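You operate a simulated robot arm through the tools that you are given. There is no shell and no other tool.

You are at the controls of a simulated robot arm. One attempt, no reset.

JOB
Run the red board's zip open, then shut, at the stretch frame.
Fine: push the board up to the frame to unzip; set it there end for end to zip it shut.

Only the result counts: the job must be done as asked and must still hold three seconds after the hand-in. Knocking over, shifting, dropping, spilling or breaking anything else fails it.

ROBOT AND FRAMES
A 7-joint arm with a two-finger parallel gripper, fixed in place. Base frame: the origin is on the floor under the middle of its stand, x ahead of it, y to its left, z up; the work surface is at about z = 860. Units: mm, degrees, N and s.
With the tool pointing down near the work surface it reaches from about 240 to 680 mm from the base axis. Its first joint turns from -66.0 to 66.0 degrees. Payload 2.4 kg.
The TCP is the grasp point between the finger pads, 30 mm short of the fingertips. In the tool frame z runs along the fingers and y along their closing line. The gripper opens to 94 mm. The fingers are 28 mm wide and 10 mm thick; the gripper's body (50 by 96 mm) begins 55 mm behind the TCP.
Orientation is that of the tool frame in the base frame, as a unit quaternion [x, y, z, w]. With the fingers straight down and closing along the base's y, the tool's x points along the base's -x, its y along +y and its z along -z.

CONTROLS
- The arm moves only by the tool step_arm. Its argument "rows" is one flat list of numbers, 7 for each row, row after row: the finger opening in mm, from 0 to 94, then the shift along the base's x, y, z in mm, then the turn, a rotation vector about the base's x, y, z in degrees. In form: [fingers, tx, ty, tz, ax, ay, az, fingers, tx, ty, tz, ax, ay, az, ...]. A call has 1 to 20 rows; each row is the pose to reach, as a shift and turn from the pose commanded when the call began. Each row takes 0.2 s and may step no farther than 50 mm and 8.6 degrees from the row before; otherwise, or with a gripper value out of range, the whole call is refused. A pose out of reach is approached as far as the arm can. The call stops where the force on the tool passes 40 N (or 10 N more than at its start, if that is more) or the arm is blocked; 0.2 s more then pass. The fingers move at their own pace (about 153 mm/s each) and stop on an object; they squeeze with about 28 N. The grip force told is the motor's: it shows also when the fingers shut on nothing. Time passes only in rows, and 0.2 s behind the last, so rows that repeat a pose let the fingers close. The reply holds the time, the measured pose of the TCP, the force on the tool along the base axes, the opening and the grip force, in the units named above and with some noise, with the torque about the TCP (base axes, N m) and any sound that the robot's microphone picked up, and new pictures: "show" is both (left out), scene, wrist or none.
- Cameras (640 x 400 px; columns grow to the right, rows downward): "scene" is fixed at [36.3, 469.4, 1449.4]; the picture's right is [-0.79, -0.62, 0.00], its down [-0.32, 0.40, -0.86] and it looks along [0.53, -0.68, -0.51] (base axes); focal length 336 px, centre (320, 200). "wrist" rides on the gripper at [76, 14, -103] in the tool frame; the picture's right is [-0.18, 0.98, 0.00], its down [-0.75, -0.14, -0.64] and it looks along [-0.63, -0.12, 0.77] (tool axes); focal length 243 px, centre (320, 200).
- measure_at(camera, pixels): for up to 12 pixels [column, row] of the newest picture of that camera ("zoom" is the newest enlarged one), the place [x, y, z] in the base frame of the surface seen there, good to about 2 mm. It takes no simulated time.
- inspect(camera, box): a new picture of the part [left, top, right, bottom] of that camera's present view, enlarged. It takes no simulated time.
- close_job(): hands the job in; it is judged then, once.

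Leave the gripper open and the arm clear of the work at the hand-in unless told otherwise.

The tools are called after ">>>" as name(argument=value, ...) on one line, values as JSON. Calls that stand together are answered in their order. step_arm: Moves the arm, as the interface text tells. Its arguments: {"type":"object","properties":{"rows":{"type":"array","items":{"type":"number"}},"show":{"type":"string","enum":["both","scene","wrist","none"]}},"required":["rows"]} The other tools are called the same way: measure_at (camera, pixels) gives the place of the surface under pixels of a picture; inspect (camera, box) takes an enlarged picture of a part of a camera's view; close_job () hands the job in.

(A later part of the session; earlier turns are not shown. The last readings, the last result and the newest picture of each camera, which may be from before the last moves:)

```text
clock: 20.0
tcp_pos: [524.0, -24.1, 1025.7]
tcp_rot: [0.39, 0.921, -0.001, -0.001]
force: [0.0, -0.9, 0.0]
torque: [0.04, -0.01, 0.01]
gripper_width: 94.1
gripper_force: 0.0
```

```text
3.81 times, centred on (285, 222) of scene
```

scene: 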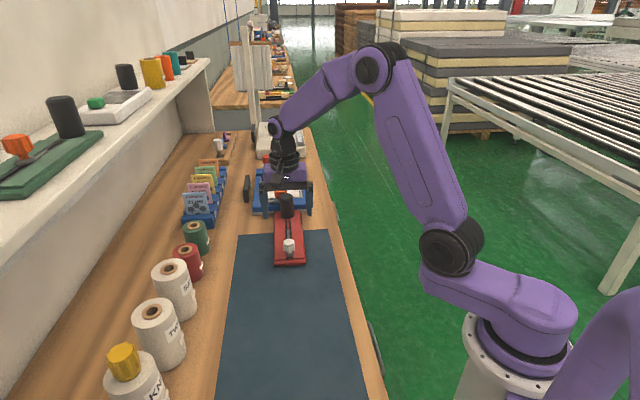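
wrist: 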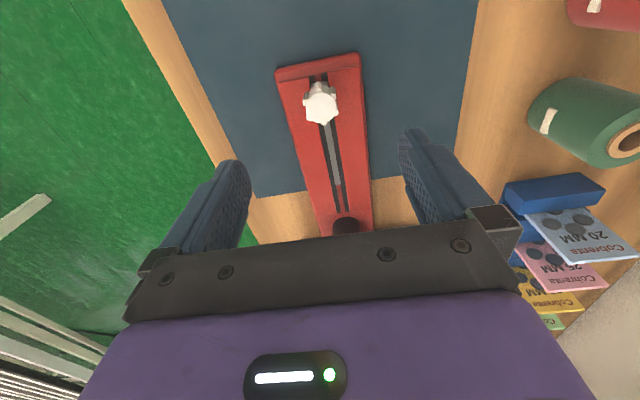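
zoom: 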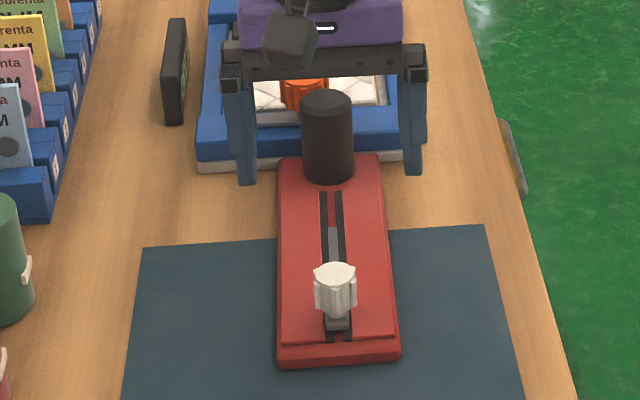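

The rear edge reads n≈357 and the pull is at n≈377, t≈355. To judge the contact at the frame I'll go up and forward for a top view of the joint.

>>> step_arm(rows=[94, 10, -10, 30, 0, 0, 0, 94, 25, -25, 60, 0, 0, 0, 94, 45, -45, 90, 0, 0, 0, 94, 65, -65, 110, 0, 0, 0, 94, 65, -65, 110, 0, 0, 0])

>>> inspect(camera="wrist", box=[240, 20, 420, 240])

```text
clock: 21.2
tcp_pos: [588.8, -89.7, 1135.9]
tcp_rot: [0.391, 0.92, -0.001, -0.002]
force: [0.3, -0.2, 0.4]
torque: [0.01, 0.0, -0.04]
gripper_width: 93.9
gripper_force: 0.2
```

scene: 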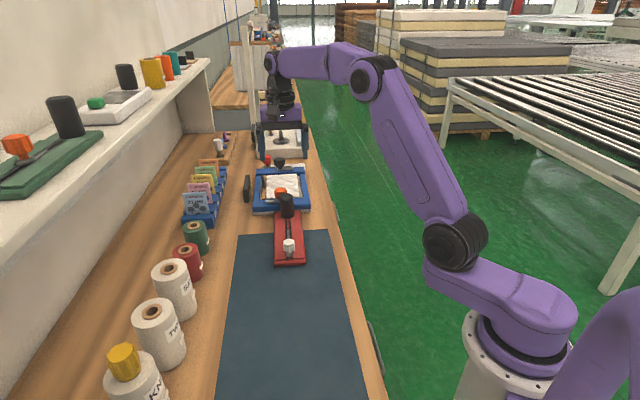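
wrist: 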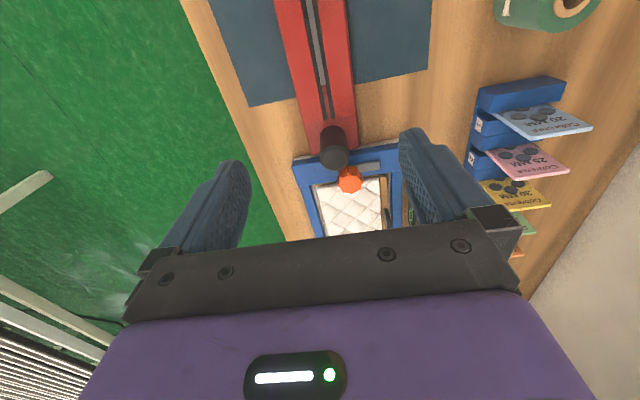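

```text
1.82 times, centred on (330, 130) of wrist
```

zoom: 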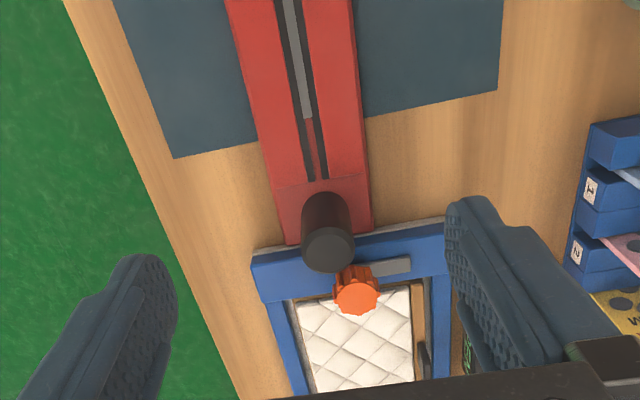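

>>> inspect(camera="wrist", box=[280, 110, 400, 200])

>>> inspect(camera="scene", box=[245, 175, 325, 240])

```text
4.44 times, centred on (340, 155) of wrist
```

zoom: 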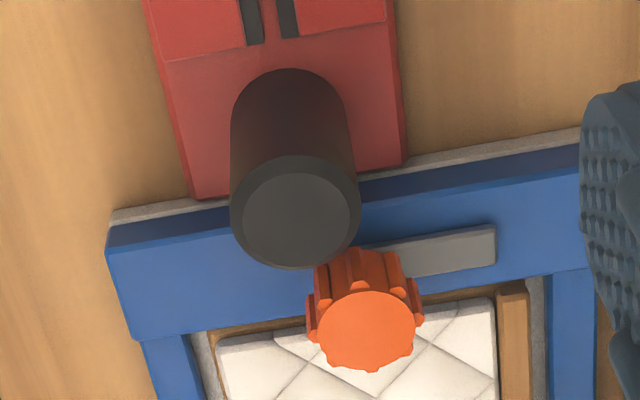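

```text
6.15 times, centred on (285, 208) of scene
```

zoom: 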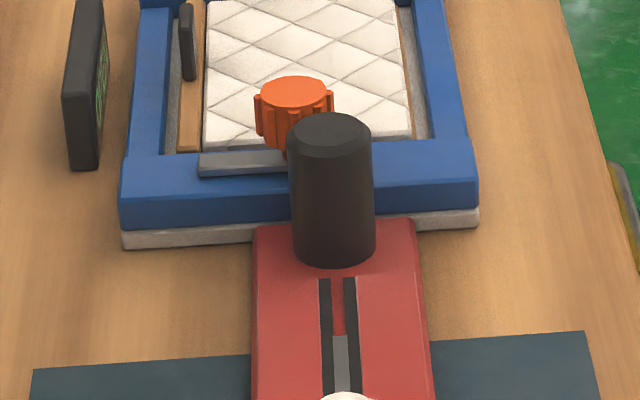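

In the close-up the red board's end is flush with the frame's beige base. Now I'll go back over the white pull at (517.6,−15.7), stopping above it at z≈966 with the opening at 60 mm.

>>> step_arm(rows=[94, -25, 25, -10, 0, 0, 0, 80, -50, 50, -30, 0, 0, 0, 60, -71.2, 74, -60, 0, 0, 0, 60, -71.2, 74, -105, 0, 0, 0, 60, -71.2, 74, -150, 0, 0, 0, 60, -71.2, 74, -170, 0, 0, 0, 60, -71.2, 74, -170, 0, 0, 0])

```text
clock: 22.8
tcp_pos: [516.3, -16.6, 966.3]
tcp_rot: [0.391, 0.921, -0.001, -0.001]
force: [0.9, -0.2, -0.3]
torque: [-0.03, -0.03, 0.0]
gripper_width: 60.0
gripper_force: 0.0
```

scene: 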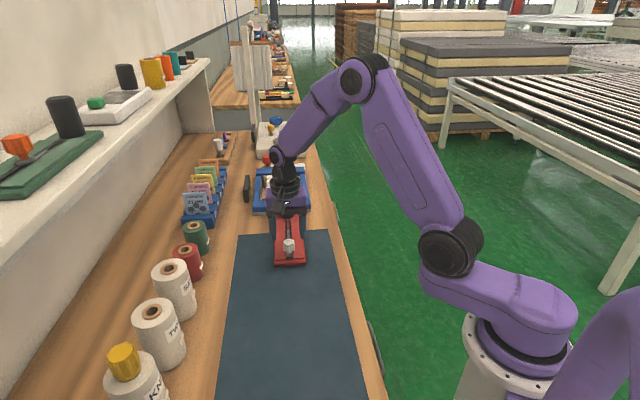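
wrist: 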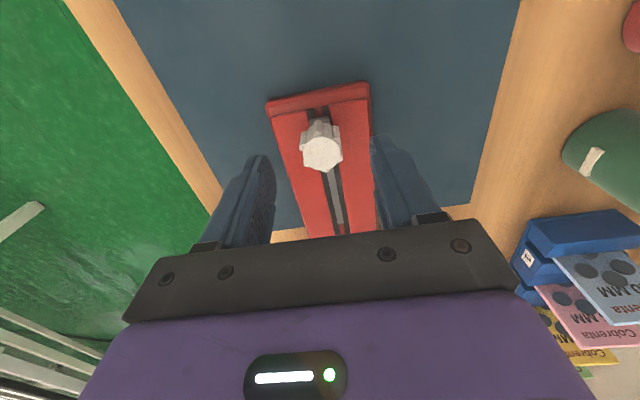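

The pull is centred between the fingers (322 px). I'll measure its top and stem for height before descending.

>>> measure_at(camera="wrist", pixels=[[322, 152], [304, 152], [341, 152], [322, 168], [320, 138], [318, 124], [317, 113], [295, 170], [360, 150]])

>>> inspect(camera="wrist", box=[260, 70, 390, 240])

```text
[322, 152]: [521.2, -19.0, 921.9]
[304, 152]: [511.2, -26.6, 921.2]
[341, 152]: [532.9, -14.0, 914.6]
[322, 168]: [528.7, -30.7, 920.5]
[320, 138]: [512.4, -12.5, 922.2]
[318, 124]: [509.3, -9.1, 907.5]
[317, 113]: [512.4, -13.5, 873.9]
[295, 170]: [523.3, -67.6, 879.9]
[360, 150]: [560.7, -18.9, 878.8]
```

```text
2.35 times, centred on (325, 155) of wrist
```

zoom: 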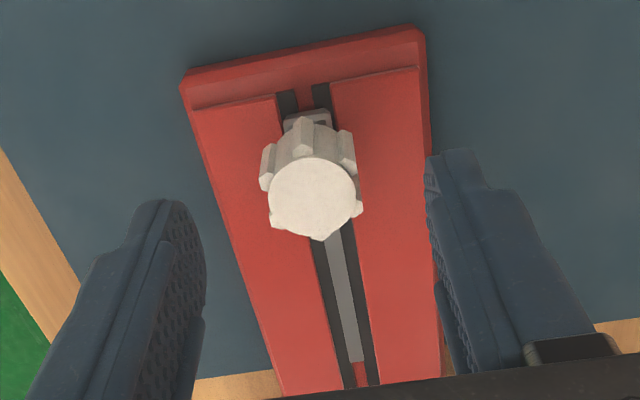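

The pull's centre is at about (520.7,−20), 5 mm farther along than my TCP. I'll shift that, and descend to TCP z≈910 (fingertips 880, just above the board top at 876).

>>> step_arm(rows=[60, 3.8, -3.6, 0, 0, 0, 0, 60, 3.8, -3.6, -20, 0, 0, 0, 60, 3.8, -3.6, -40, 0, 0, 0, 60, 3.8, -3.6, -52, 0, 0, 0, 60, 3.8, -3.6, -56, 0, 0, 0, 60, 3.8, -3.6, -56, 0, 0, 0])

```text
clock: 24.2
tcp_pos: [521.1, -18.4, 910.5]
tcp_rot: [0.39, 0.921, -0.001, 0.0]
force: [-0.2, -0.9, 0.1]
torque: [0.02, -0.02, -0.01]
gripper_width: 60.0
gripper_force: 0.1
```

scene: 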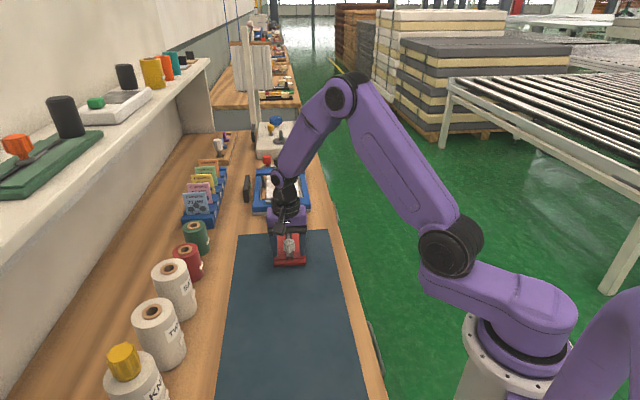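
wrist: 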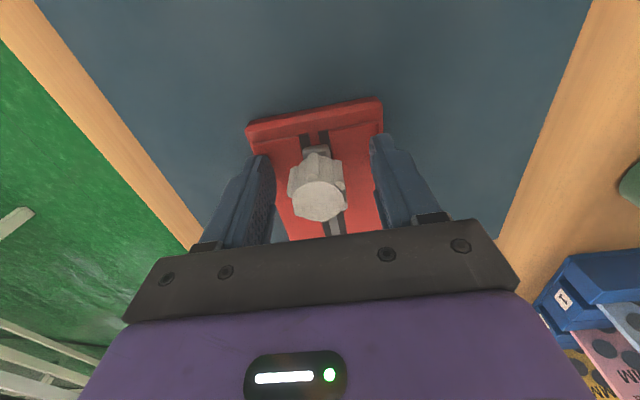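

The pull is well between the pads with no contact force. I'll close on it.

>>> step_arm(rows=[40, 0, 0, 0, 0, 0, 0, 15, 0, 0, 0, 0, 0, 0, 10, 0, 0, 0, 0, 0, 0, 10, 0, 0, 0, 0, 0, 0], show="wrist")

```text
clock: 25.2
tcp_pos: [522.0, -17.9, 909.6]
tcp_rot: [0.391, 0.92, -0.001, -0.001]
force: [-0.6, -0.7, -0.7]
torque: [0.14, -0.06, 0.03]
gripper_width: 25.0
gripper_force: 28.4
```

wrist: 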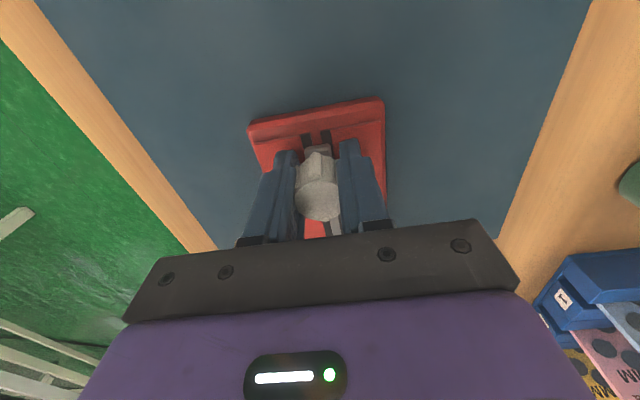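

The pull is gripped (25 mm, 28 N). I'll slide it toward the frame along the board's axis (−46°), first 20 mm slowly, watching the force and listening.

>>> step_arm(rows=[10, 1.4, -1.4, 0, 0, 0, 0, 10, 3.5, -3.6, 0, 0, 0, 0, 10, 5.6, -5.8, 0, 0, 0, 0, 10, 8.3, -8.6, 0, 0, 0, 0, 10, 11.1, -11.5, 0, 0, 0, 0, 10, 13.9, -14.4, 0, 0, 0, 0])

```text
clock: 26.6
tcp_pos: [536.1, -32.9, 910.4]
tcp_rot: [0.391, 0.92, -0.001, -0.001]
force: [-0.3, 1.1, 0.2]
torque: [0.44, 0.2, -0.02]
gripper_width: 24.8
gripper_force: 28.1
```

scene: 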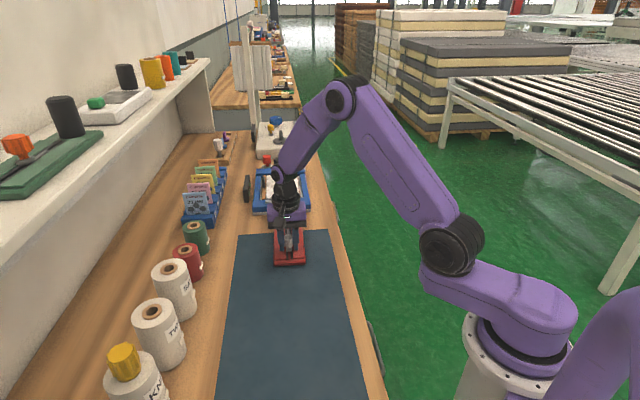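
wrist: 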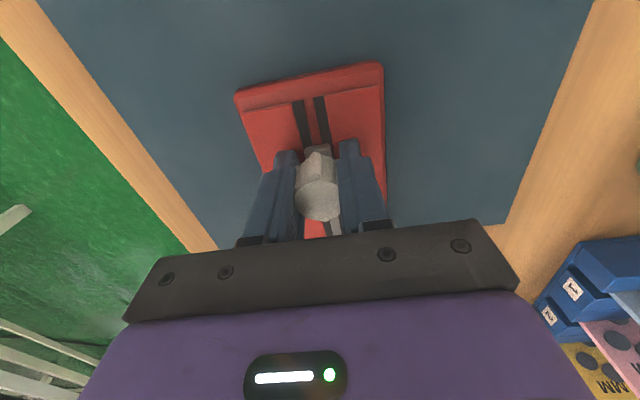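

The pull slid along its track (dark track now visible behind it at wrist ~310,120) with almost no force and the board still. I'll continue about 76 mm.

>>> step_arm(rows=[10, 2.8, -2.9, 0, 0, 0, 0, 10, 5.6, -5.8, 0, 0, 0, 0, 10, 8.3, -8.6, 0, 0, 0, 0, 10, 11.1, -11.5, 0, 0, 0, 0, 10, 13.9, -14.4, 0, 0, 0, 0, 10, 16.7, -17.3, 0, 0, 0, 0, 10, 19.5, -20.1, 0, 0, 0, 0, 10, 22.2, -23, 0, 0, 0, 0, 10, 25, -25.9, 0, 0, 0, 0, 10, 27.8, -28.8, 0, 0, 0, 0, 10, 30.6, -31.6, 0, 0, 0, 0, 10, 33.4, -34.5, 0, 0, 0, 0, 10, 36.1, -37.4, 0, 0, 0, 0, 10, 38.9, -40.3, 0, 0, 0, 0, 10, 41.7, -43.1, 0, 0, 0, 0, 10, 44.5, -46, 0, 0, 0, 0, 10, 47.3, -48.9, 0, 0, 0, 0, 10, 50, -51.8, 0, 0, 0, 0, 10, 52.8, -54.6, 0, 0, 0, 0])

```text
clock: 30.6
tcp_pos: [587.5, -88.4, 910.4]
tcp_rot: [0.391, 0.921, -0.002, -0.001]
force: [0.0, 0.5, 0.0]
torque: [0.1, 0.08, -0.01]
gripper_width: 25.1
gripper_force: 27.9
```

scene: 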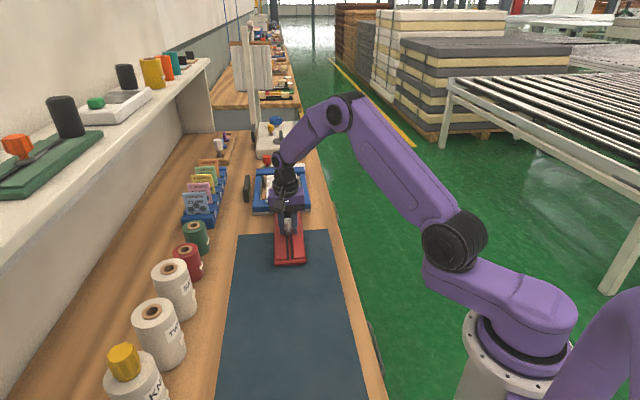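
wrist: 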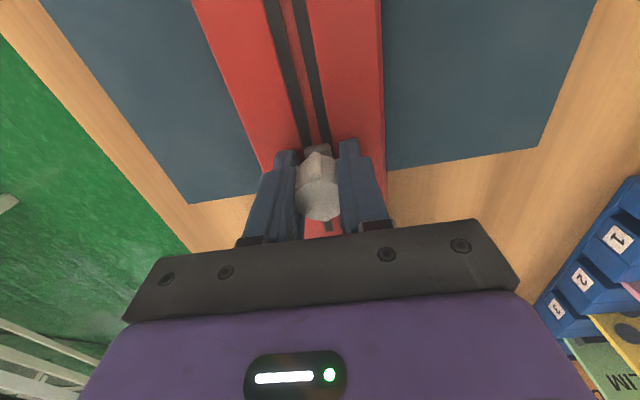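

Behind the pull the track is now empty of the gray strip, which shows it is opening. I'll continue another 33 mm, smaller rows.

>>> step_arm(rows=[10, 2.1, -2.2, 0, 0, 0, 0, 10, 4.2, -4.3, 0, 0, 0, 0, 10, 6.3, -6.5, 0, 0, 0, 0, 10, 8.3, -8.6, 0, 0, 0, 0, 10, 10.4, -10.8, 0, 0, 0, 0, 10, 12.5, -12.9, 0, 0, 0, 0, 10, 14.6, -15.1, 0, 0, 0, 0, 10, 16.7, -17.3, 0, 0, 0, 0, 10, 18.8, -19.4, 0, 0, 0, 0, 10, 20.9, -21.6, 0, 0, 0, 0, 10, 22.9, -23.7, 0, 0, 0, 0])

```text
clock: 32.8
tcp_pos: [603.1, -102.9, 909.1]
tcp_rot: [0.388, 0.922, -0.002, -0.013]
force: [-16.0, 8.3, 7.5]
torque: [0.59, 0.21, 0.05]
gripper_width: 25.6
gripper_force: 28.2
stopped in row 11: the force on the tool passed its limit at 41 N (the readings are from after the stop); the commanded pose is now the measured one
```

scene: 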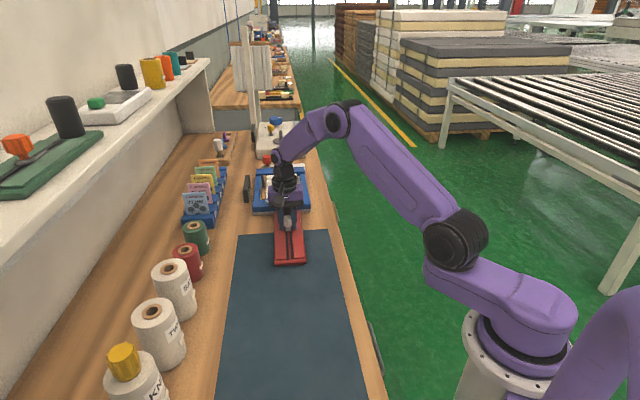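
wrist: 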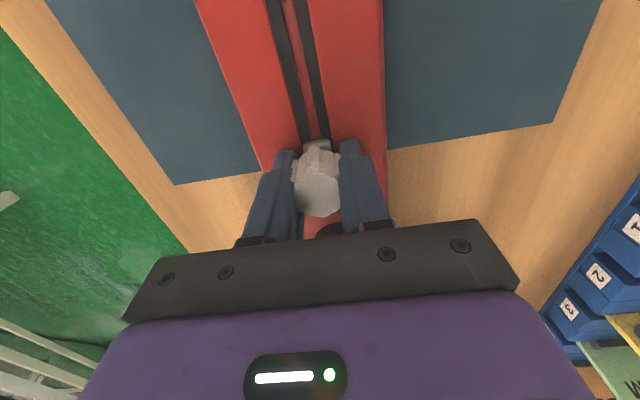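

The pull hit its end stop (41 N, pull at n≈499 after about 116 mm of travel, where the gray strip had ended). I'll check that neither the frame nor the board was shoved before letting go.

>>> measure_at(camera="scene", pixels=[[262, 213], [304, 210], [259, 207], [304, 205], [255, 213], [309, 210], [275, 261], [290, 262], [305, 261], [276, 259], [304, 258]])

>>> inspect(camera="scene", box=[240, 170, 330, 275])

>>> inspect(camera="wrist", box=[220, 0, 420, 240])

```text
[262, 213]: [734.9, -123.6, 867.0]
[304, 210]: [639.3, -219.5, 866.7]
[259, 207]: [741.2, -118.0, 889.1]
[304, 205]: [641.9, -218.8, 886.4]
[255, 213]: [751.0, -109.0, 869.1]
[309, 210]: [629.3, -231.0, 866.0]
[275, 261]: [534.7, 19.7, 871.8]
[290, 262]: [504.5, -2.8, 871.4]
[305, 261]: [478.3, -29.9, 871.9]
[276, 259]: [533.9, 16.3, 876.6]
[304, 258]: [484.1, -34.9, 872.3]
```

```text
3.81 times, centred on (285, 222) of scene
```

zoom: 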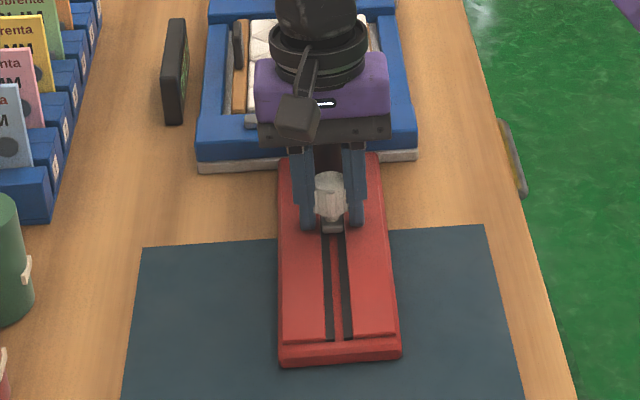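

```text
1.67 times, centred on (320, 120) of wrist
```

zoom: 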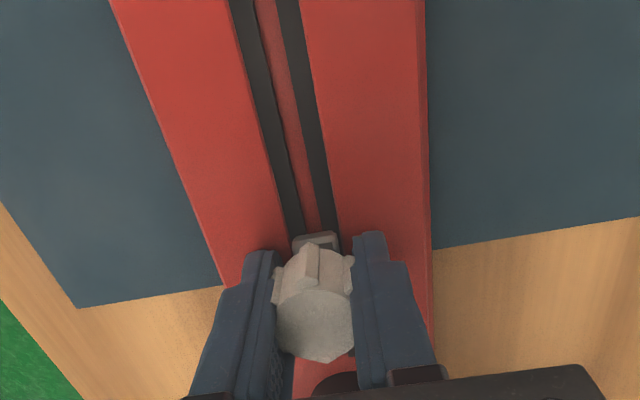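

The frame still reads x−y≈859 and the board hasn't shifted, and the track behind the pull shows no gray, so the zip is open. Now I'll open the fingers, rise 8 mm and move straight forward 78 mm so they straddle the black grip, leaning back about 12°.

>>> step_arm(rows=[60, 0, 0, 0, 0, 0, 0, 94, 0, 0, 3, 0, 0, 0, 94, 0, 0, 8, -1.5, -1.5, 0, 94, 9, -9, 8, -3, -3, 0, 94, 20, -20, 8, -4.5, -4.5, 0, 94, 31, -31, 8, -6, -6, 0, 94, 42, -42, 8, -7.5, -7.5, 0, 94, 50, -50, 8, -9.4, -9.4, 0, 94, 55, -55, 8, -9.4, -9.4, 0, 94, 55, -55, 8, -9.4, -9.4, 0])

```text
clock: 35.0
tcp_pos: [660.7, -159.6, 916.3]
tcp_rot: [0.388, 0.915, -0.046, 0.1]
force: [0.4, -0.2, 0.1]
torque: [-0.01, -0.02, 0.0]
gripper_width: 93.9
gripper_force: 0.1
```

scene: 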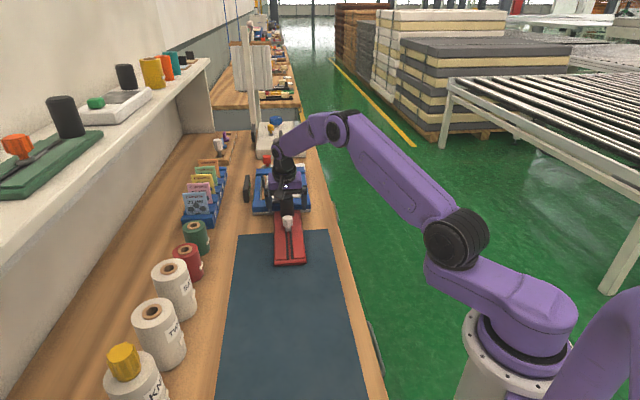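
wrist: 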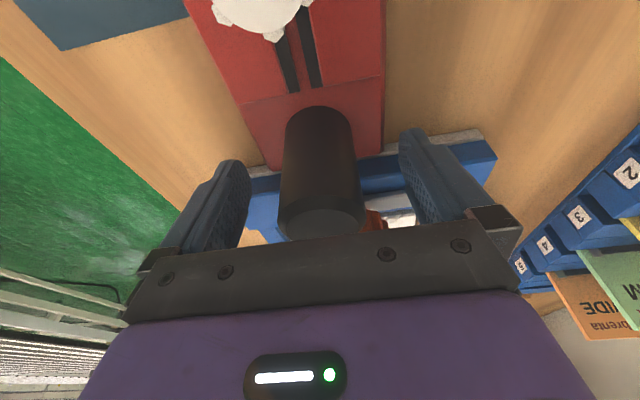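

The black grip is between the fingers. For the turn I want the tool upright so the board stays level, so I'll straighten it here and see if the arm reaches.

>>> step_arm(rows=[94, -1, 1, 0, 3, 3, 0, 94, -2.5, 2.5, 0, 6, 6, 0, 94, -3, 3, 0, 8.3, 8.3, 0, 94, -3, 3, 0, 8.3, 8.3, 0])

>>> measure_at(camera="wrist", pixels=[[322, 130], [322, 160], [326, 200], [285, 200], [362, 200], [330, 215]])

```text
clock: 36.0
tcp_pos: [657.4, -157.6, 916.8]
tcp_rot: [0.388, 0.922, -0.008, 0.004]
force: [-0.7, -0.3, 0.1]
torque: [0.03, 0.01, -0.01]
gripper_width: 93.9
gripper_force: 0.0
```

scene: 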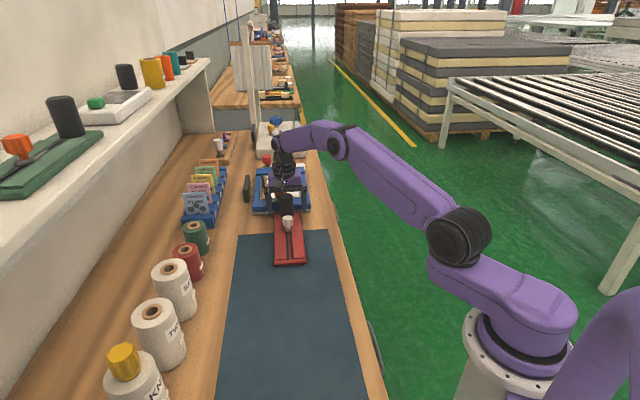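
wrist: 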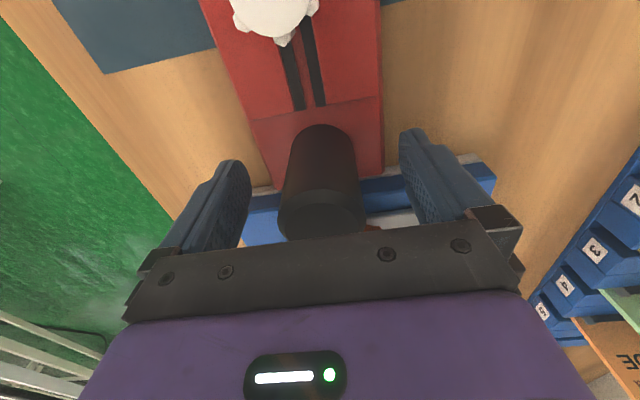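

```text
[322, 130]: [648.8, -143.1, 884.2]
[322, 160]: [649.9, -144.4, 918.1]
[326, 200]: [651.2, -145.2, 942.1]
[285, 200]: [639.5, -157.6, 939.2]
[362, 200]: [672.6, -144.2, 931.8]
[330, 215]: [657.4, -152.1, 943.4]
```

The arm reaches upright. I'll nudge 2 mm to centre on the grip and close.

>>> step_arm(rows=[70, 1.4, 1.4, 0, 0, 0, 0, 40, 1.4, 1.4, 0, 0, 0, 0, 25, 1.4, 1.4, 0, 0, 0, 0, 25, 1.4, 1.4, 0, 0, 0, 0], show="wrist")

```text
clock: 37.0
tcp_pos: [658.3, -154.8, 916.6]
tcp_rot: [0.388, 0.922, -0.008, 0.004]
force: [0.7, -1.5, 3.6]
torque: [0.38, 0.01, -0.12]
gripper_width: 43.7
gripper_force: 28.0
```

wrist: 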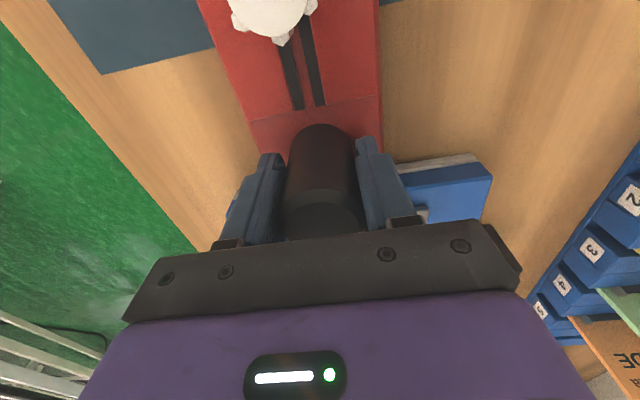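

Gripped at 43.7 mm. I'll raise 3 mm and draw the board straight back 45 mm from the frame.

>>> step_arm(rows=[25, 0, 0, 1.5, 0, 0, 0, 25, 0, 0, 3, 0, 0, 0, 25, -4, 4, 3, 0, 0, 0, 25, -10, 10, 3, 0, 0, 0, 25, -17, 17, 3, 0, 0, 0, 25, -24, 24, 3, 0, 0, 0, 25, -30, 30, 3, 0, 0, 0, 25, -32, 32, 3, 0, 0, 0, 25, -32, 32, 3, 0, 0, 0])

```text
clock: 39.0
tcp_pos: [627.2, -123.5, 919.4]
tcp_rot: [0.389, 0.921, -0.007, 0.004]
force: [0.6, -1.0, -3.7]
torque: [-0.21, -0.22, 0.01]
gripper_width: 43.4
gripper_force: 28.6
```

scene: 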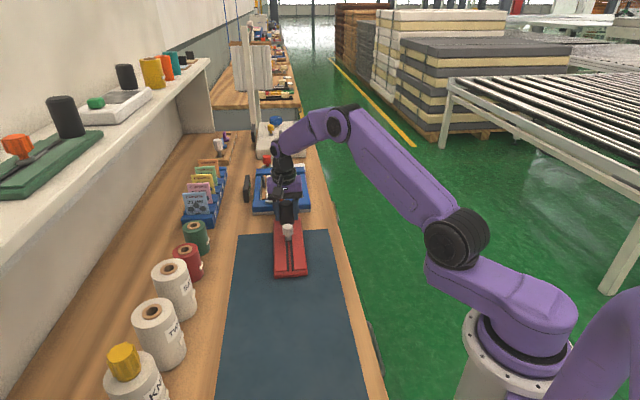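
wrist: 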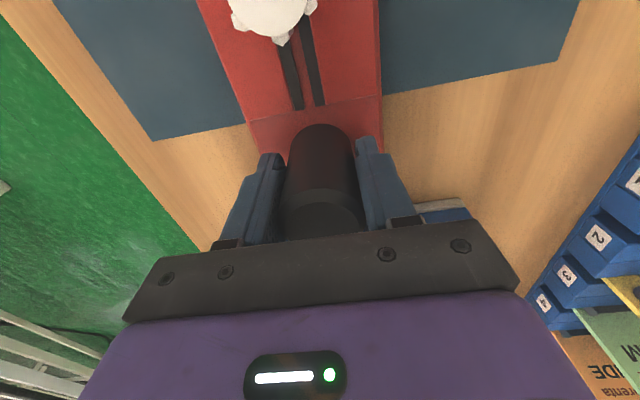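

The board hangs fully in the grip (3.7 N, steady 0.3 N·m), holding fine. Before turning about its centre (≈558,−55; swept radius 128 mm), I'll check the card rack and spools for clearance.

>>> measure_at(camera="scene", pixels=[[205, 222], [222, 200], [190, 222], [196, 250], [186, 280], [208, 245], [240, 236], [328, 231], [337, 260], [345, 245], [355, 300]])

>>> measure_at(camera="wrist", pixels=[[545, 300], [610, 250], [560, 60], [152, 138], [250, 150], [268, 12], [300, 105]])

```text
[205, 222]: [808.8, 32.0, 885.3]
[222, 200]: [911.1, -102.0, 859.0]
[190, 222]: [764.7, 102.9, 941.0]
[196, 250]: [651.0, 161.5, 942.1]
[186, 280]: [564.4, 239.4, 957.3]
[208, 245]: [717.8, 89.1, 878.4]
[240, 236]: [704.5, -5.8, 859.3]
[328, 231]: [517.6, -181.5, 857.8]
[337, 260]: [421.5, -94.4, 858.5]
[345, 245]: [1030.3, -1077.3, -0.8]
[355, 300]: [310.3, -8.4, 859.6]
```

```text
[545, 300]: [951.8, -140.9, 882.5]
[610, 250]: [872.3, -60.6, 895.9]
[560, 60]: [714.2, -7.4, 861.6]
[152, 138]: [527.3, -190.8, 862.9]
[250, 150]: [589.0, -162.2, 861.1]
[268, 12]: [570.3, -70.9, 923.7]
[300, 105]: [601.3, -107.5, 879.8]
```

Everything else is at least 80 mm outside the swept circle. I'll lift 7 mm more and turn the board 90° counter-clockwise about its own centre.

>>> step_arm(rows=[25, 0, 0, 3, 0, 0, 0, 25, 0, 0, 7, 0, 0, 0, 25, 6.8, 7.6, 7, 0, 0, 6, 25, 12.8, 15.8, 7, 0, 0, 12, 25, 17.8, 24.6, 7, 0, 0, 18, 25, 22, 33.8, 7, 0, 0, 24, 25, 25.1, 43.5, 7, 0, 0, 30, 25, 27.2, 53.4, 7, 0, 0, 36, 25, 28.3, 63.5, 7, 0, 0, 42, 25, 28.3, 73.7, 7, 0, 0, 48, 25, 27.2, 83.8, 7, 0, 0, 54, 25, 25.1, 93.7, 7, 0, 0, 60, 25, 22, 103.4, 7, 0, 0, 66, 25, 17.8, 112.6, 7, 0, 0, 72, 25, 12.8, 121.4, 7, 0, 0, 78, 25, 6.8, 129.6, 7, 0, 0, 84, 25, 0, 137.2, 7, 0, 0, 90, 25, 0, 137.2, 7, 0, 0, 90])

```text
clock: 42.8
tcp_pos: [626.2, 14.7, 926.3]
tcp_rot: [-0.377, 0.926, -0.002, 0.008]
force: [0.3, -0.3, -3.2]
torque: [0.2, -0.18, 0.06]
gripper_width: 43.1
gripper_force: 28.0
```

scene: 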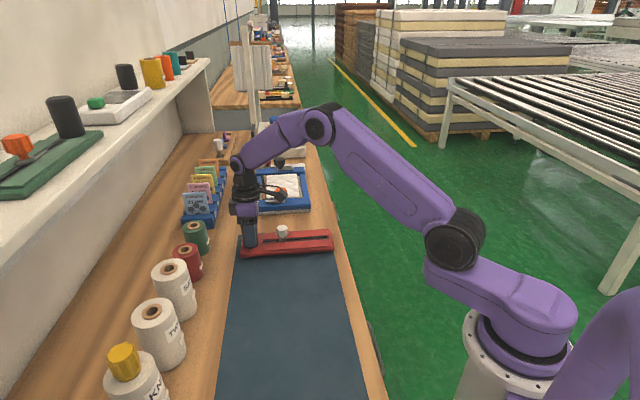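
wrist: 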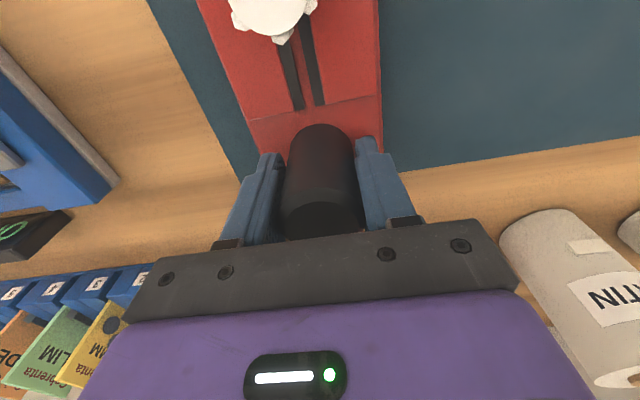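

The turn went cleanly and the pull stayed put. Now the second 90° about the same centre.

>>> step_arm(rows=[25, -7.6, 6.8, 0, 0, 0, 6, 25, -15.8, 12.8, 0, 0, 0, 12, 25, -24.6, 17.8, 0, 0, 0, 18, 25, -33.8, 22, 0, 0, 0, 24, 25, -43.5, 25.1, 0, 0, 0, 30, 25, -53.4, 27.2, 0, 0, 0, 36, 25, -63.5, 28.3, 0, 0, 0, 42, 25, -73.7, 28.3, 0, 0, 0, 48, 25, -83.8, 27.2, 0, 0, 0, 54, 25, -93.7, 25.1, 0, 0, 0, 60, 25, -103.4, 22, 0, 0, 0, 66, 25, -112.6, 17.8, 0, 0, 0, 72, 25, -121.4, 12.8, 0, 0, 0, 78, 25, -129.6, 6.8, 0, 0, 0, 84, 25, -137.2, 0, 0, 0, 0, 90, 25, -137.2, 0, 0, 0, 0, 90])

```text
clock: 46.2
tcp_pos: [489.8, 13.2, 927.0]
tcp_rot: [0.921, -0.389, -0.005, -0.007]
force: [-0.1, 0.1, -2.5]
torque: [0.17, 0.16, 0.02]
gripper_width: 43.3
gripper_force: 27.7
```

scene: 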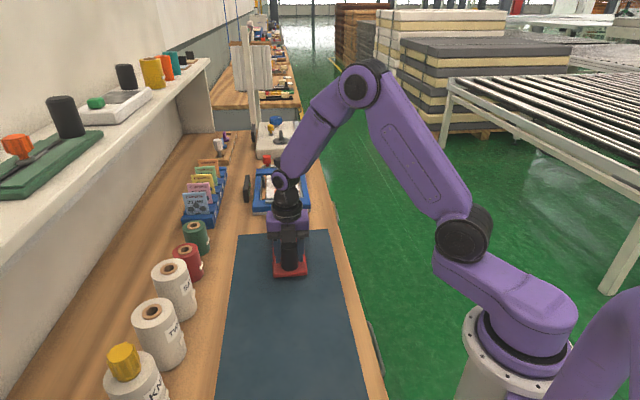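
wrist: 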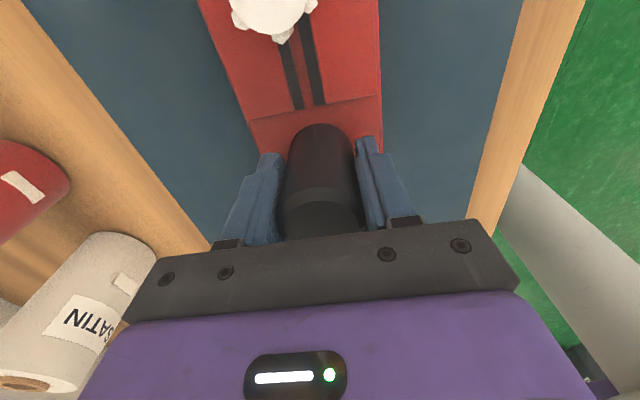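

The board is now turned end for end, with the pull's empty run facing the frame; the grip is at n≈337 and should end at about n≈386. I'll advance 38 mm in the air with a +1° correction and view.

>>> step_arm(rows=[25, 3, -3, 0, 0, 0, 0, 25, 8, -8, 0, 0, 0, 0.5, 25, 14, -14, 0, 0, 0, 1, 25, 20, -20, 0, 0, 0, 1, 25, 25, -25, 0, 0, 0, 1, 25, 27, -27, 0, 0, 0, 1, 25, 27, -27, 0, 0, 0, 1])

>>> inspect(camera="scene", box=[240, 165, 330, 285])

```text
clock: 47.8
tcp_pos: [515.3, -13.3, 924.9]
tcp_rot: [0.924, -0.381, -0.004, -0.008]
force: [-0.2, -0.2, -4.0]
torque: [0.18, 0.18, 0.0]
gripper_width: 43.4
gripper_force: 28.0
```

scene: 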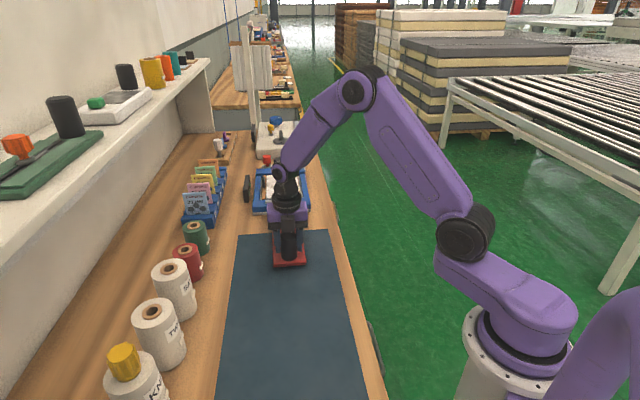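
wrist: 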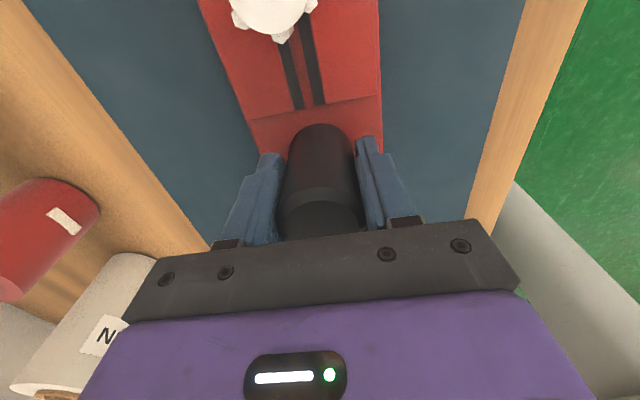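

```text
3.33 times, centred on (285, 225) of scene
```

zoom: 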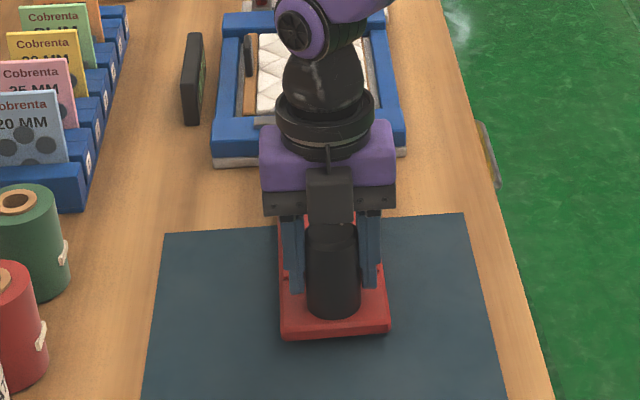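

About 13 mm remain. I'll lower the board onto the surface (about 9 mm) and read the vertical force.

>>> step_arm(rows=[25, 0, 0, -3, 0, 0, 0, 25, 0, 0, -6, 0, 0, 0, 25, 0, 0, -8, 0, 0, 0, 25, 0, 0, -9, 0, 0, 0, 25, 0, 0, -9, 0, 0, 0], show="none")

```text
clock: 49.0
tcp_pos: [516.1, -11.6, 918.0]
tcp_rot: [0.925, -0.38, -0.004, -0.006]
force: [-0.9, 2.1, 1.0]
torque: [-0.61, -0.38, 0.05]
gripper_width: 43.2
gripper_force: 28.3
```

The far end touched first (torque flipped). I'll lower 2 mm more so the grip end rests too.

>>> step_arm(rows=[25, 0, 0, -1, 0, 0, 0, 25, 0, 0, -2, 0, 0, 0, 25, 0, 0, -2, 0, 0, 0], show="scene")

>>> inspect(camera="scene", box=[240, 165, 330, 285])

```text
clock: 49.8
tcp_pos: [515.8, -12.7, 916.9]
tcp_rot: [0.925, -0.381, -0.004, -0.008]
force: [-4.5, 2.8, 20.3]
torque: [0.01, 0.61, -0.04]
gripper_width: 43.2
gripper_force: 28.3
```

scene: 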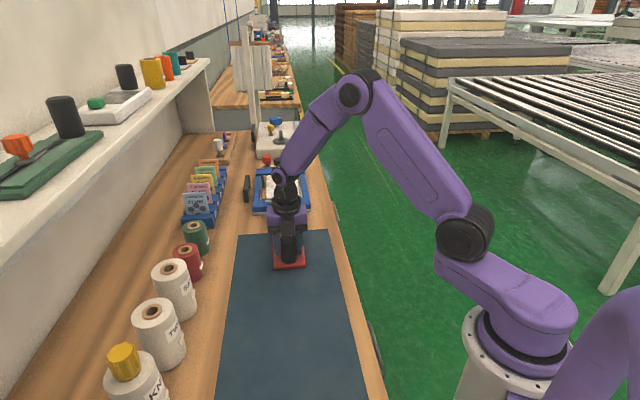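

```text
3.33 times, centred on (285, 225) of scene
```

zoom: 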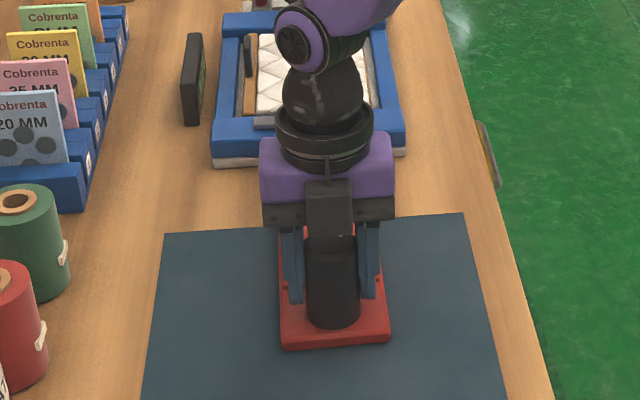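

It is down (20 N downward press). I'll relieve 1.2 mm and slide 9 mm toward the frame.

>>> step_arm(rows=[25, 0, 0, 1.2, 0, 0, 0, 25, 1, -1, 1.2, 0, 0, 0, 25, 2.5, -2.5, 1.2, 0, 0, 0, 25, 4.5, -4.5, 1.2, 0, 0, 0, 25, 6.4, -6.4, 1.2, 0, 0, 0, 25, 6.4, -6.4, 1.2, 0, 0, 0], show="scene")

>>> inspect(camera="scene", box=[240, 165, 330, 285])

```text
clock: 51.2
tcp_pos: [522.5, -20.2, 916.7]
tcp_rot: [0.925, -0.381, -0.005, -0.007]
force: [0.3, 0.1, -1.2]
torque: [0.16, 0.31, 0.0]
gripper_width: 43.3
gripper_force: 28.1
```

scene: 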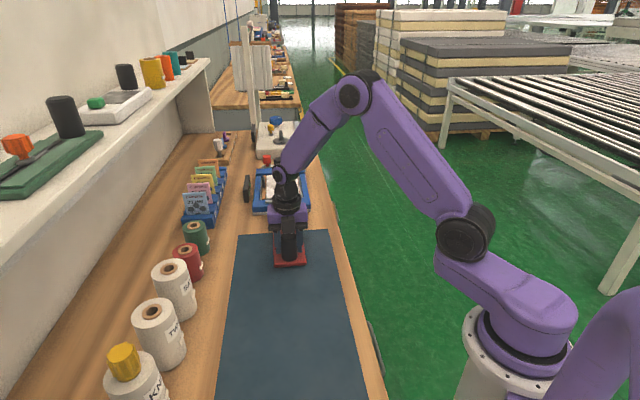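

```text
3.33 times, centred on (285, 225) of scene
```

zoom: 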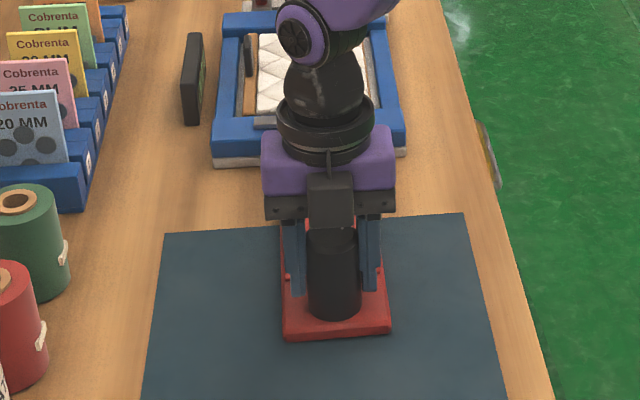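

No contact force yet (grip at n≈384). I'll creep 4 mm more.

>>> step_arm(rows=[25, 0.7, -0.7, 0, 0, 0, 0, 25, 1.4, -1.4, 0, 0, 0, 0, 25, 2.1, -2.1, 0, 0, 0, 0, 25, 2.8, -2.8, 0, 0, 0, 0, 25, 2.8, -2.8, 0, 0, 0, 0], show="none")

```text
clock: 52.4
tcp_pos: [524.8, -20.8, 917.1]
tcp_rot: [0.925, -0.381, -0.005, -0.007]
force: [-6.2, 6.6, 1.1]
torque: [-0.31, -0.09, -0.25]
gripper_width: 43.1
gripper_force: 27.7
```

Contact: 9 N along the board at grip n≈386, as predicted. I'll relax 1 mm, open, and rise clear of the grip.

>>> step_arm(rows=[25, -0.7, 0.7, 0, 0, 0, 0, 25, -0.7, 0.7, -0.5, 0, 0, 0, 60, -0.7, 0.7, -0.5, 0, 0, 0, 94, -0.7, 0.7, -0.5, 0, 0, 0, 94, -0.7, 0.7, 0, 0, 0, 0, 94, -0.7, 0.7, 20, 0, 0, 0, 94, -0.7, 0.7, 50, 0, 0, 0, 94, -0.7, 0.7, 85, 0, 0, 0, 94, -0.7, 0.7, 120, 0, 0, 0, 94, -0.7, 0.7, 150, 0, 0, 0])

```text
clock: 54.6
tcp_pos: [525.1, -21.9, 1066.3]
tcp_rot: [0.925, -0.381, -0.005, -0.008]
force: [0.1, -0.8, -0.5]
torque: [0.02, -0.03, 0.02]
gripper_width: 94.1
gripper_force: 0.1
```

scene: 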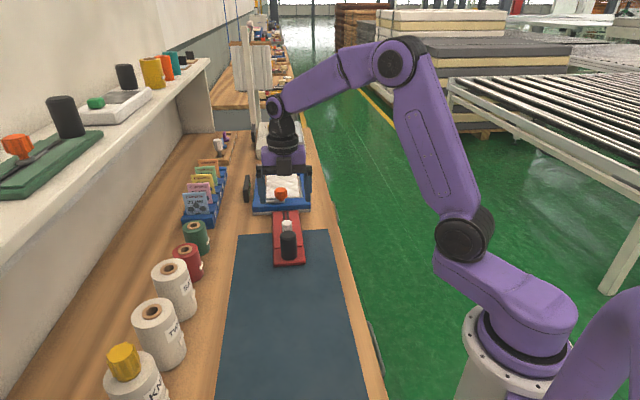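
wrist: 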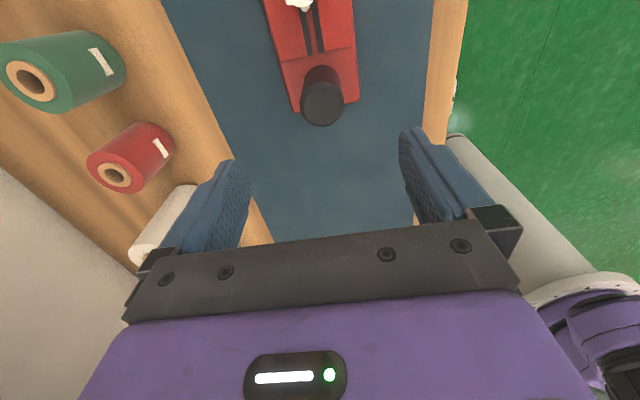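

The board stands at the frame with the grip now toward me. I'll turn the tool back (−170°) at this height so the wrist camera looks toward the frame again.

>>> step_arm(rows=[94, 2, -2, 2, 0, 0, -8.5, 94, 4, -4, 4, 0, 0, -17, 94, 6, -6, 6, 0, 0, -25.5, 94, 8, -8, 8, 0, 0, -34, 94, 10, -10, 10, 0, 0, -42.5, 94, 12, -12, 12, 0, 0, -51, 94, 14, -14, 14, 0, 0, -59.5, 94, 16, -16, 16, 0, 0, -68, 94, 18, -18, 18, 0, 0, -76.5, 94, 20, -20, 20, 0, 0, -85, 94, 22, -22, 22, 0, 0, -93.5, 94, 24, -24, 24, 0, 0, -102, 94, 26, -26, 26, 0, 0, -110.5, 94, 28, -28, 28, 0, 0, -119, 94, 30, -30, 30, 0, 0, -127.5, 94, 32, -32, 32, 0, 0, -136, 94, 34, -34, 34, 0, 0, -144.5, 94, 36, -36, 36, 0, 0, -153, 94, 38, -38, 38, 0, 0, -161.5, 94, 40, -40, 40, 0, 0, -170], show="none")

>>> step_arm(rows=[94, 3, -3, 0, 0, 0, -5, 94, 6, -6, 0, 0, 0, -9.7, 94, 6, -6, 0, 0, 0, -9.7])

>>> inspect(camera="wrist", box=[240, 0, 420, 240])

>>> inspect(camera="scene", box=[240, 165, 330, 275])

```text
clock: 58.8
tcp_pos: [566.0, -62.0, 1107.6]
tcp_rot: [0.3, 0.954, -0.006, 0.004]
force: [-0.4, 0.7, -0.4]
torque: [-0.01, 0.01, -0.02]
gripper_width: 93.9
gripper_force: 0.0
```

```text
clock: 59.6
tcp_pos: [570.5, -67.7, 1107.6]
tcp_rot: [0.378, 0.926, -0.008, 0.005]
force: [0.1, 0.1, 0.2]
torque: [-0.01, 0.0, 0.02]
gripper_width: 94.1
gripper_force: 0.1
```

scene: 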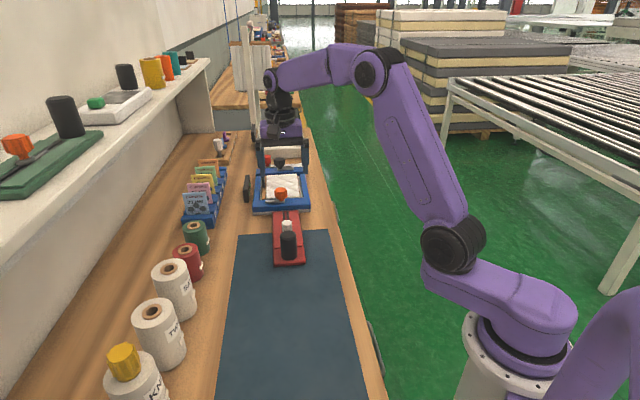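
wrist: 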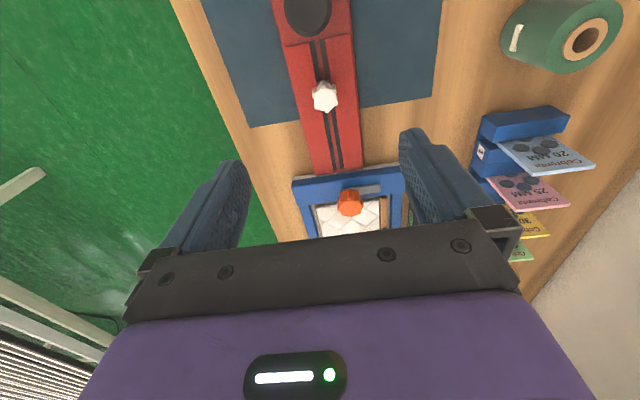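

```text
1.67 times, centred on (330, 120) of wrist
```

zoom: 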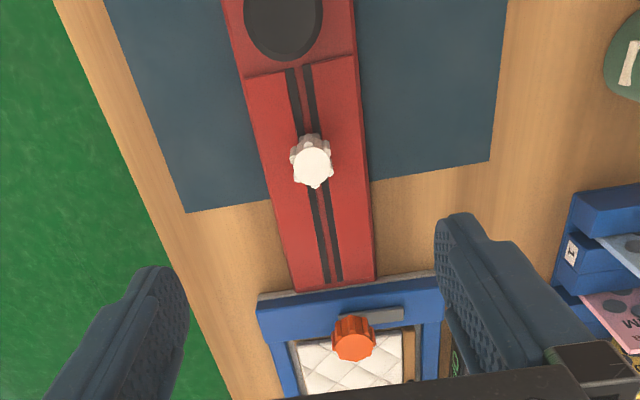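

```text
3.64 times, centred on (285, 220) of scene
```

zoom: 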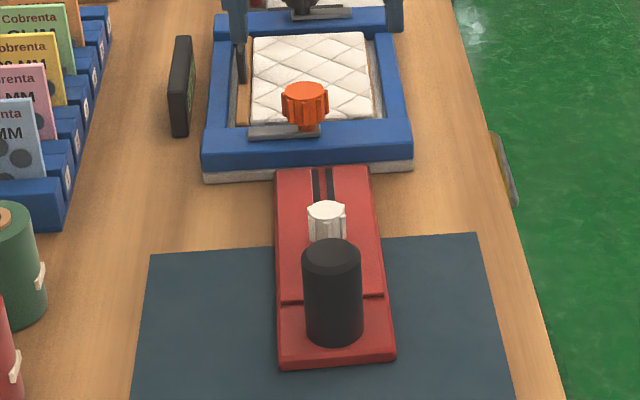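

The board's pull end meets the frame. I'll zoom in on the joint and measure the pull, track and corners.

>>> inspect(camera="wrist", box=[285, 130, 405, 220])

>>> measure_at(camera="wrist", pixels=[[324, 97], [316, 170], [361, 166], [333, 165], [341, 164], [318, 60], [330, 130], [295, 180], [400, 166], [300, 120], [353, 100], [349, 205]])

>>> measure_at(camera="scene", pixels=[[287, 224], [274, 213], [300, 211], [262, 213], [304, 210], [259, 207], [304, 205], [275, 262], [305, 262], [288, 237], [289, 215]])

```text
4.44 times, centred on (345, 175) of wrist
```

zoom: 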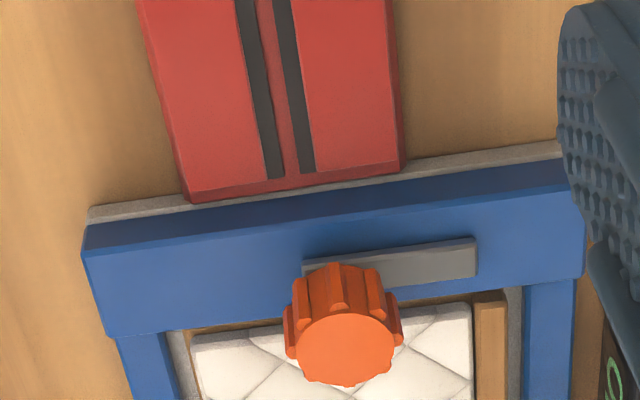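

```text
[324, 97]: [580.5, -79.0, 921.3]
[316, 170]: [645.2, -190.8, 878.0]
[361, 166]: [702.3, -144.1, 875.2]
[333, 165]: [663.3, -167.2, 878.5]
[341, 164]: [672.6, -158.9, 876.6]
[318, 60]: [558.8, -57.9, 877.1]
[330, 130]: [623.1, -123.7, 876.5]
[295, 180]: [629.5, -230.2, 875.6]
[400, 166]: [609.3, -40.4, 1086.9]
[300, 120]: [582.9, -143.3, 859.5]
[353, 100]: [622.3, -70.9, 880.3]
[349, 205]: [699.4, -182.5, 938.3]
```

```text
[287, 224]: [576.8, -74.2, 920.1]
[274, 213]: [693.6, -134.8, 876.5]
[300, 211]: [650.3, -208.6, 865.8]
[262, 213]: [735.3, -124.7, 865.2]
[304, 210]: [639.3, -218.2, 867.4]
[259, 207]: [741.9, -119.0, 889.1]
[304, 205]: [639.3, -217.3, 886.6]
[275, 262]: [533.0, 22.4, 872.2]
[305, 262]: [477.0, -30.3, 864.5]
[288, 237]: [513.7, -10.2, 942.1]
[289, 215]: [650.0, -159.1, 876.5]
```

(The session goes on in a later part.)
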